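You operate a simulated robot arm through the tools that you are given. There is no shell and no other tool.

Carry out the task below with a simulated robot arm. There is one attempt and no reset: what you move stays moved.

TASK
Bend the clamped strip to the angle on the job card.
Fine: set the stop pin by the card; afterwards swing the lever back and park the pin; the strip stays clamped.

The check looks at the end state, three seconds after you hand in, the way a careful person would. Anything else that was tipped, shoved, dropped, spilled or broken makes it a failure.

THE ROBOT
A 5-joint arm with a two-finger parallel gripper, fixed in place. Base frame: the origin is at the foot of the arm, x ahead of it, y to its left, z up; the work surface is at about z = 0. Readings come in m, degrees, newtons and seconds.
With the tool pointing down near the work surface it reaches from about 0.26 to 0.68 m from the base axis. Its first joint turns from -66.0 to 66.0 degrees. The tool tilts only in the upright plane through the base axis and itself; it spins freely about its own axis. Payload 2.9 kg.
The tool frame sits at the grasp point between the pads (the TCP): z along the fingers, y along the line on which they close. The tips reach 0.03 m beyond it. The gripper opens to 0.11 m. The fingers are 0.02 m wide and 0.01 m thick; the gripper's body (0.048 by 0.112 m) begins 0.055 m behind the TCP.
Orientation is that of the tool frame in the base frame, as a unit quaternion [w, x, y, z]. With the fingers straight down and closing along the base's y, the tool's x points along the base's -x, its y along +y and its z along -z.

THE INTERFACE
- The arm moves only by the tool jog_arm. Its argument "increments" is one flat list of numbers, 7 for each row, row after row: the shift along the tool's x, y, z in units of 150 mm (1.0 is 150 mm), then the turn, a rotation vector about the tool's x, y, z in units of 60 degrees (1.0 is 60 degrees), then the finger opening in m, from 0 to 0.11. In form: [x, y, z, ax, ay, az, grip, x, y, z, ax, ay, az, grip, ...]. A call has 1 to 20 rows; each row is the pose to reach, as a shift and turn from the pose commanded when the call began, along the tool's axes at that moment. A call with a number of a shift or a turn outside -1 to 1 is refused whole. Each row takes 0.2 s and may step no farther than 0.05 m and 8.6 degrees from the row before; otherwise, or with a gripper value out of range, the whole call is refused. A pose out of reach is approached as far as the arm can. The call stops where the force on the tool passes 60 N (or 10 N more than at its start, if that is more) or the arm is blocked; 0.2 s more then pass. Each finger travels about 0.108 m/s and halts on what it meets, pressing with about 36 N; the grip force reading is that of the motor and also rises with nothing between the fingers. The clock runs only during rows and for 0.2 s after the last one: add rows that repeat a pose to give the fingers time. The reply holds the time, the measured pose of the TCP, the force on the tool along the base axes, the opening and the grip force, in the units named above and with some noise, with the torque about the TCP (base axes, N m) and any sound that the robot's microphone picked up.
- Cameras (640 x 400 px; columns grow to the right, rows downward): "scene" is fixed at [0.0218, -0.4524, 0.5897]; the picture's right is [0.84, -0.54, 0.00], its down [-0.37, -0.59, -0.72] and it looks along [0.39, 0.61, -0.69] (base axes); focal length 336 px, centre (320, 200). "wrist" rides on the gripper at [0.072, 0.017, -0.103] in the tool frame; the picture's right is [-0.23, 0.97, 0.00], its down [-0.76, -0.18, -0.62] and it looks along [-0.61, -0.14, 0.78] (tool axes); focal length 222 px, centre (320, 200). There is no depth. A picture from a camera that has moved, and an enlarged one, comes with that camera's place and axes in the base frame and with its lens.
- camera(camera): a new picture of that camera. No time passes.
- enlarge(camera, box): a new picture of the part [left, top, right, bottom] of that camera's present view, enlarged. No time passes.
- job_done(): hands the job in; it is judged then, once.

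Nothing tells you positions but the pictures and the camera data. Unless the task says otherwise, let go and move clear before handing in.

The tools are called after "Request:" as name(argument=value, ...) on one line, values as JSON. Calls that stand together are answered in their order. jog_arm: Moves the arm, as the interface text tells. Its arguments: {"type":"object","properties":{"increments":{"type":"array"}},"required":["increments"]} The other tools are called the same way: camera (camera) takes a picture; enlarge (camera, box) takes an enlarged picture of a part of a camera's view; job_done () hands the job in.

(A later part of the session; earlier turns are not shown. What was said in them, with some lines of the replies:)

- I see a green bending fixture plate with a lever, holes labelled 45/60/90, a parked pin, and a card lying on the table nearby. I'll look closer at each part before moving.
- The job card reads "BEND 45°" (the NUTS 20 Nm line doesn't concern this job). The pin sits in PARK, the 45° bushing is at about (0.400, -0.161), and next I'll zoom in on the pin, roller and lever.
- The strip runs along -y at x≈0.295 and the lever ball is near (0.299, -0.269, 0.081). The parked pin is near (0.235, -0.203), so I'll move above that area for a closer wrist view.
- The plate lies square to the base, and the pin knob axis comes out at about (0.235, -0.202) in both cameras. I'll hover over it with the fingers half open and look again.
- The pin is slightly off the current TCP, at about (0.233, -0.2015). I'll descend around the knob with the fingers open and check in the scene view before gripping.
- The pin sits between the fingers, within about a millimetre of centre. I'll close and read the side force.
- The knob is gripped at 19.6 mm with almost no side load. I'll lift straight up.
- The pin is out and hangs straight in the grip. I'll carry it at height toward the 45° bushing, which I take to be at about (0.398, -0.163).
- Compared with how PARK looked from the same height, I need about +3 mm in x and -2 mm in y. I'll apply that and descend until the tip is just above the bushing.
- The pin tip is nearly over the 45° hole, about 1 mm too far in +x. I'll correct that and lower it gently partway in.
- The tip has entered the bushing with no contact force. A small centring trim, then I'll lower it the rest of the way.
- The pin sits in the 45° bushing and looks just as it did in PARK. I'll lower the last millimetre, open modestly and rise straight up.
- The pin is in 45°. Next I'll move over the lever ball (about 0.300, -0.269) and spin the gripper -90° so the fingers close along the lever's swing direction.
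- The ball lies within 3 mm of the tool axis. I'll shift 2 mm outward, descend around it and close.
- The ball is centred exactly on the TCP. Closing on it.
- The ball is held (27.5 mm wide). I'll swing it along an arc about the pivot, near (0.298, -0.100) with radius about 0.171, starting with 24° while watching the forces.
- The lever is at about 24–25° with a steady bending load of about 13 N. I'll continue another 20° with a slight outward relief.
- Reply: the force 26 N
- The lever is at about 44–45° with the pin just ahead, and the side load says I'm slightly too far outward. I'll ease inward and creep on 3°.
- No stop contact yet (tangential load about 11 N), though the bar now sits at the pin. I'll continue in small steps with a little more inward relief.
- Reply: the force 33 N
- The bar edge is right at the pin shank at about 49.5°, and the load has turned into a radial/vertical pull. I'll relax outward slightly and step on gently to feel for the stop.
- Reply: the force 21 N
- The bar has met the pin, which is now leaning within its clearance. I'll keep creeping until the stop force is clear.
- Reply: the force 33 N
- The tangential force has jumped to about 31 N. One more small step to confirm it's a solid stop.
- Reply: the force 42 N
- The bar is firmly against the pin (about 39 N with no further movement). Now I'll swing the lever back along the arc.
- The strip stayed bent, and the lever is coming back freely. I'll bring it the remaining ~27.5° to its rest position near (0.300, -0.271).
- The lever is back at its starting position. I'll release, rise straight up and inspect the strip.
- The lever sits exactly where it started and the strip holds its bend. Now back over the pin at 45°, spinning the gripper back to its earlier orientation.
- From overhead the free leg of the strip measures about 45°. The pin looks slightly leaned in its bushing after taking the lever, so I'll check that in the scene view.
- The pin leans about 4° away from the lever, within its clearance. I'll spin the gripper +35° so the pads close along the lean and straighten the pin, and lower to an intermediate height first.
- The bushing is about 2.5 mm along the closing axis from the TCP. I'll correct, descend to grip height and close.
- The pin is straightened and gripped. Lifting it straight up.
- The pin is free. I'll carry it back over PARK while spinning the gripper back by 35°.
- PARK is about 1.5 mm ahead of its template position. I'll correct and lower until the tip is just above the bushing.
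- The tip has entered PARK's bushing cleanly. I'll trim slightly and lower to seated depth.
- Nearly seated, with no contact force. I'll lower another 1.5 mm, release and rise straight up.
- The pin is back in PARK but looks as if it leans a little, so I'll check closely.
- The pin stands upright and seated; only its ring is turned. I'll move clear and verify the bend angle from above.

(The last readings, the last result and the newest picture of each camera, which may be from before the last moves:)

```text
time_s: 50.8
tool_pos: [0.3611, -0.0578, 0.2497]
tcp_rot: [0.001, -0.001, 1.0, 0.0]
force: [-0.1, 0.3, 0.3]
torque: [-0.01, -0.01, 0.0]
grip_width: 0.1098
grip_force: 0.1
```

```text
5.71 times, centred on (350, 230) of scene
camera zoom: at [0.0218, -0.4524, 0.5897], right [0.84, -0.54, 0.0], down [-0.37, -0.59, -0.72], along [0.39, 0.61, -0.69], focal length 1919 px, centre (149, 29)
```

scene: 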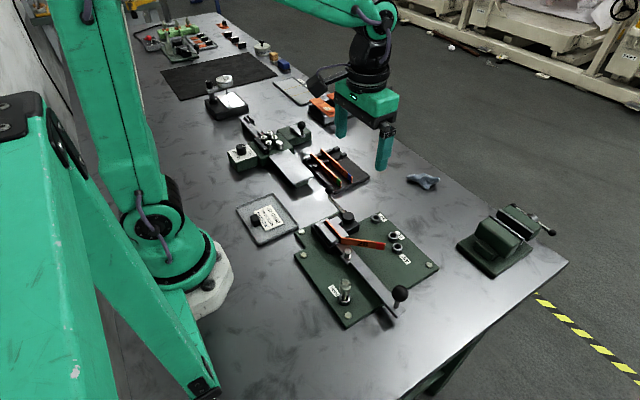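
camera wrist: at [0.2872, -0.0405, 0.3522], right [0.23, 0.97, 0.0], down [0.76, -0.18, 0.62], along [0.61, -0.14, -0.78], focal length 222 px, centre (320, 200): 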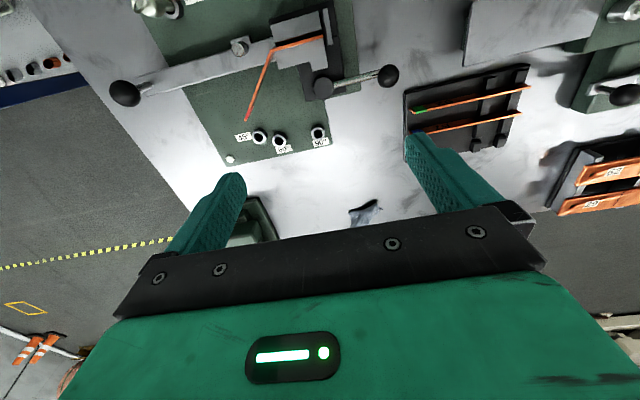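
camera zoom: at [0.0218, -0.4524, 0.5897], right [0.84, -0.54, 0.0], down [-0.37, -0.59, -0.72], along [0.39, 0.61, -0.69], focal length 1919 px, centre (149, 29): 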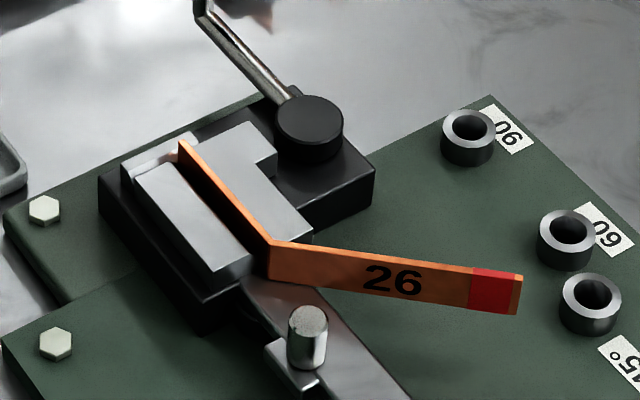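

The strip bend measures about 46–47° in two views, so I'll take sharper enlargements to be sure before handing in.

Request:
enlarge(camera="scene", box=[320, 212, 370, 252])

Request:
enlarge(camera="wrist", box=[235, 25, 335, 130])

Request:
enlarge(camera="scene", box=[290, 190, 450, 330])

```text
10.00 times, centred on (345, 232) of scene
camera zoom: at [0.0218, -0.4524, 0.5897], right [0.84, -0.54, 0.0], down [-0.37, -0.59, -0.72], along [0.39, 0.61, -0.69], focal length 3358 px, centre (70, -120)
```

zoom: 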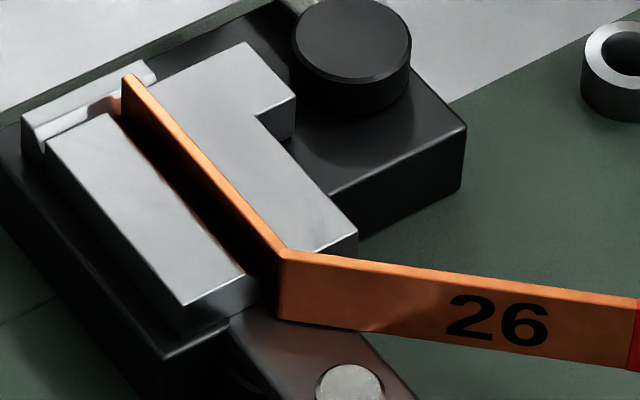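

```text
3.81 times, centred on (285, 78) of wrist
camera zoom: at [0.2872, -0.0405, 0.3522], right [0.23, 0.97, 0.0], down [0.76, -0.18, 0.62], along [0.61, -0.14, -0.78], focal length 846 px, centre (453, 667)
```

zoom: 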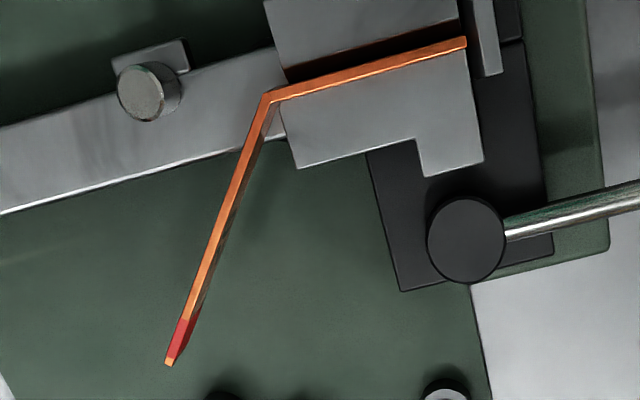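

```text
2.86 times, centred on (370, 260) of scene
camera zoom: at [0.0218, -0.4524, 0.5897], right [0.84, -0.54, 0.0], down [-0.37, -0.59, -0.72], along [0.39, 0.61, -0.69], focal length 959 px, centre (177, 29)
```

zoom: 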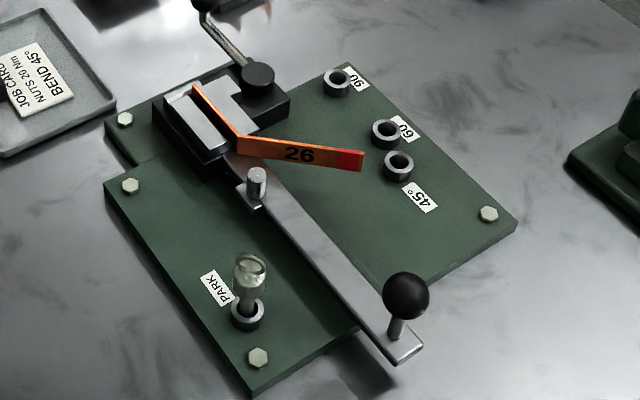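

The strip is still clamped and bent about 45–47° within my measuring error. The lever is back at its start, the pin stands in PARK, and nothing else has moved. The arm is clear, so I'm handing in.

Request:
job_done()

```text
The job is handed in.
```

I bent the strip against the stop pin in the 45° hole, as the job card says ("BEND 45°"), and handed the job in. My best camera estimate of the finished bend is about 47°, so it may be a degree or two over.

- **Bend:** I swung the lever until it was firmly against the pin, at about 39 N with no further movement. My camera measurements afterwards ranged from 44.7° to about 48°. The clearest ones agreed on 46.7–47.9°, give or take 1–1.5°. The pin leaned slightly in its hole under the lever, which may have added up to about a degree. I did not try to bend the strip back.
- **Lever:** It is back at its starting position.
- **Pin:** It is back in PARK, upright and fully seated; only its ring is turned differently than before.
- **Strip and surroundings:** The strip is still clamped. I saw nothing else tipped or moved in the final pictures, and the arm is clear with the gripper open.
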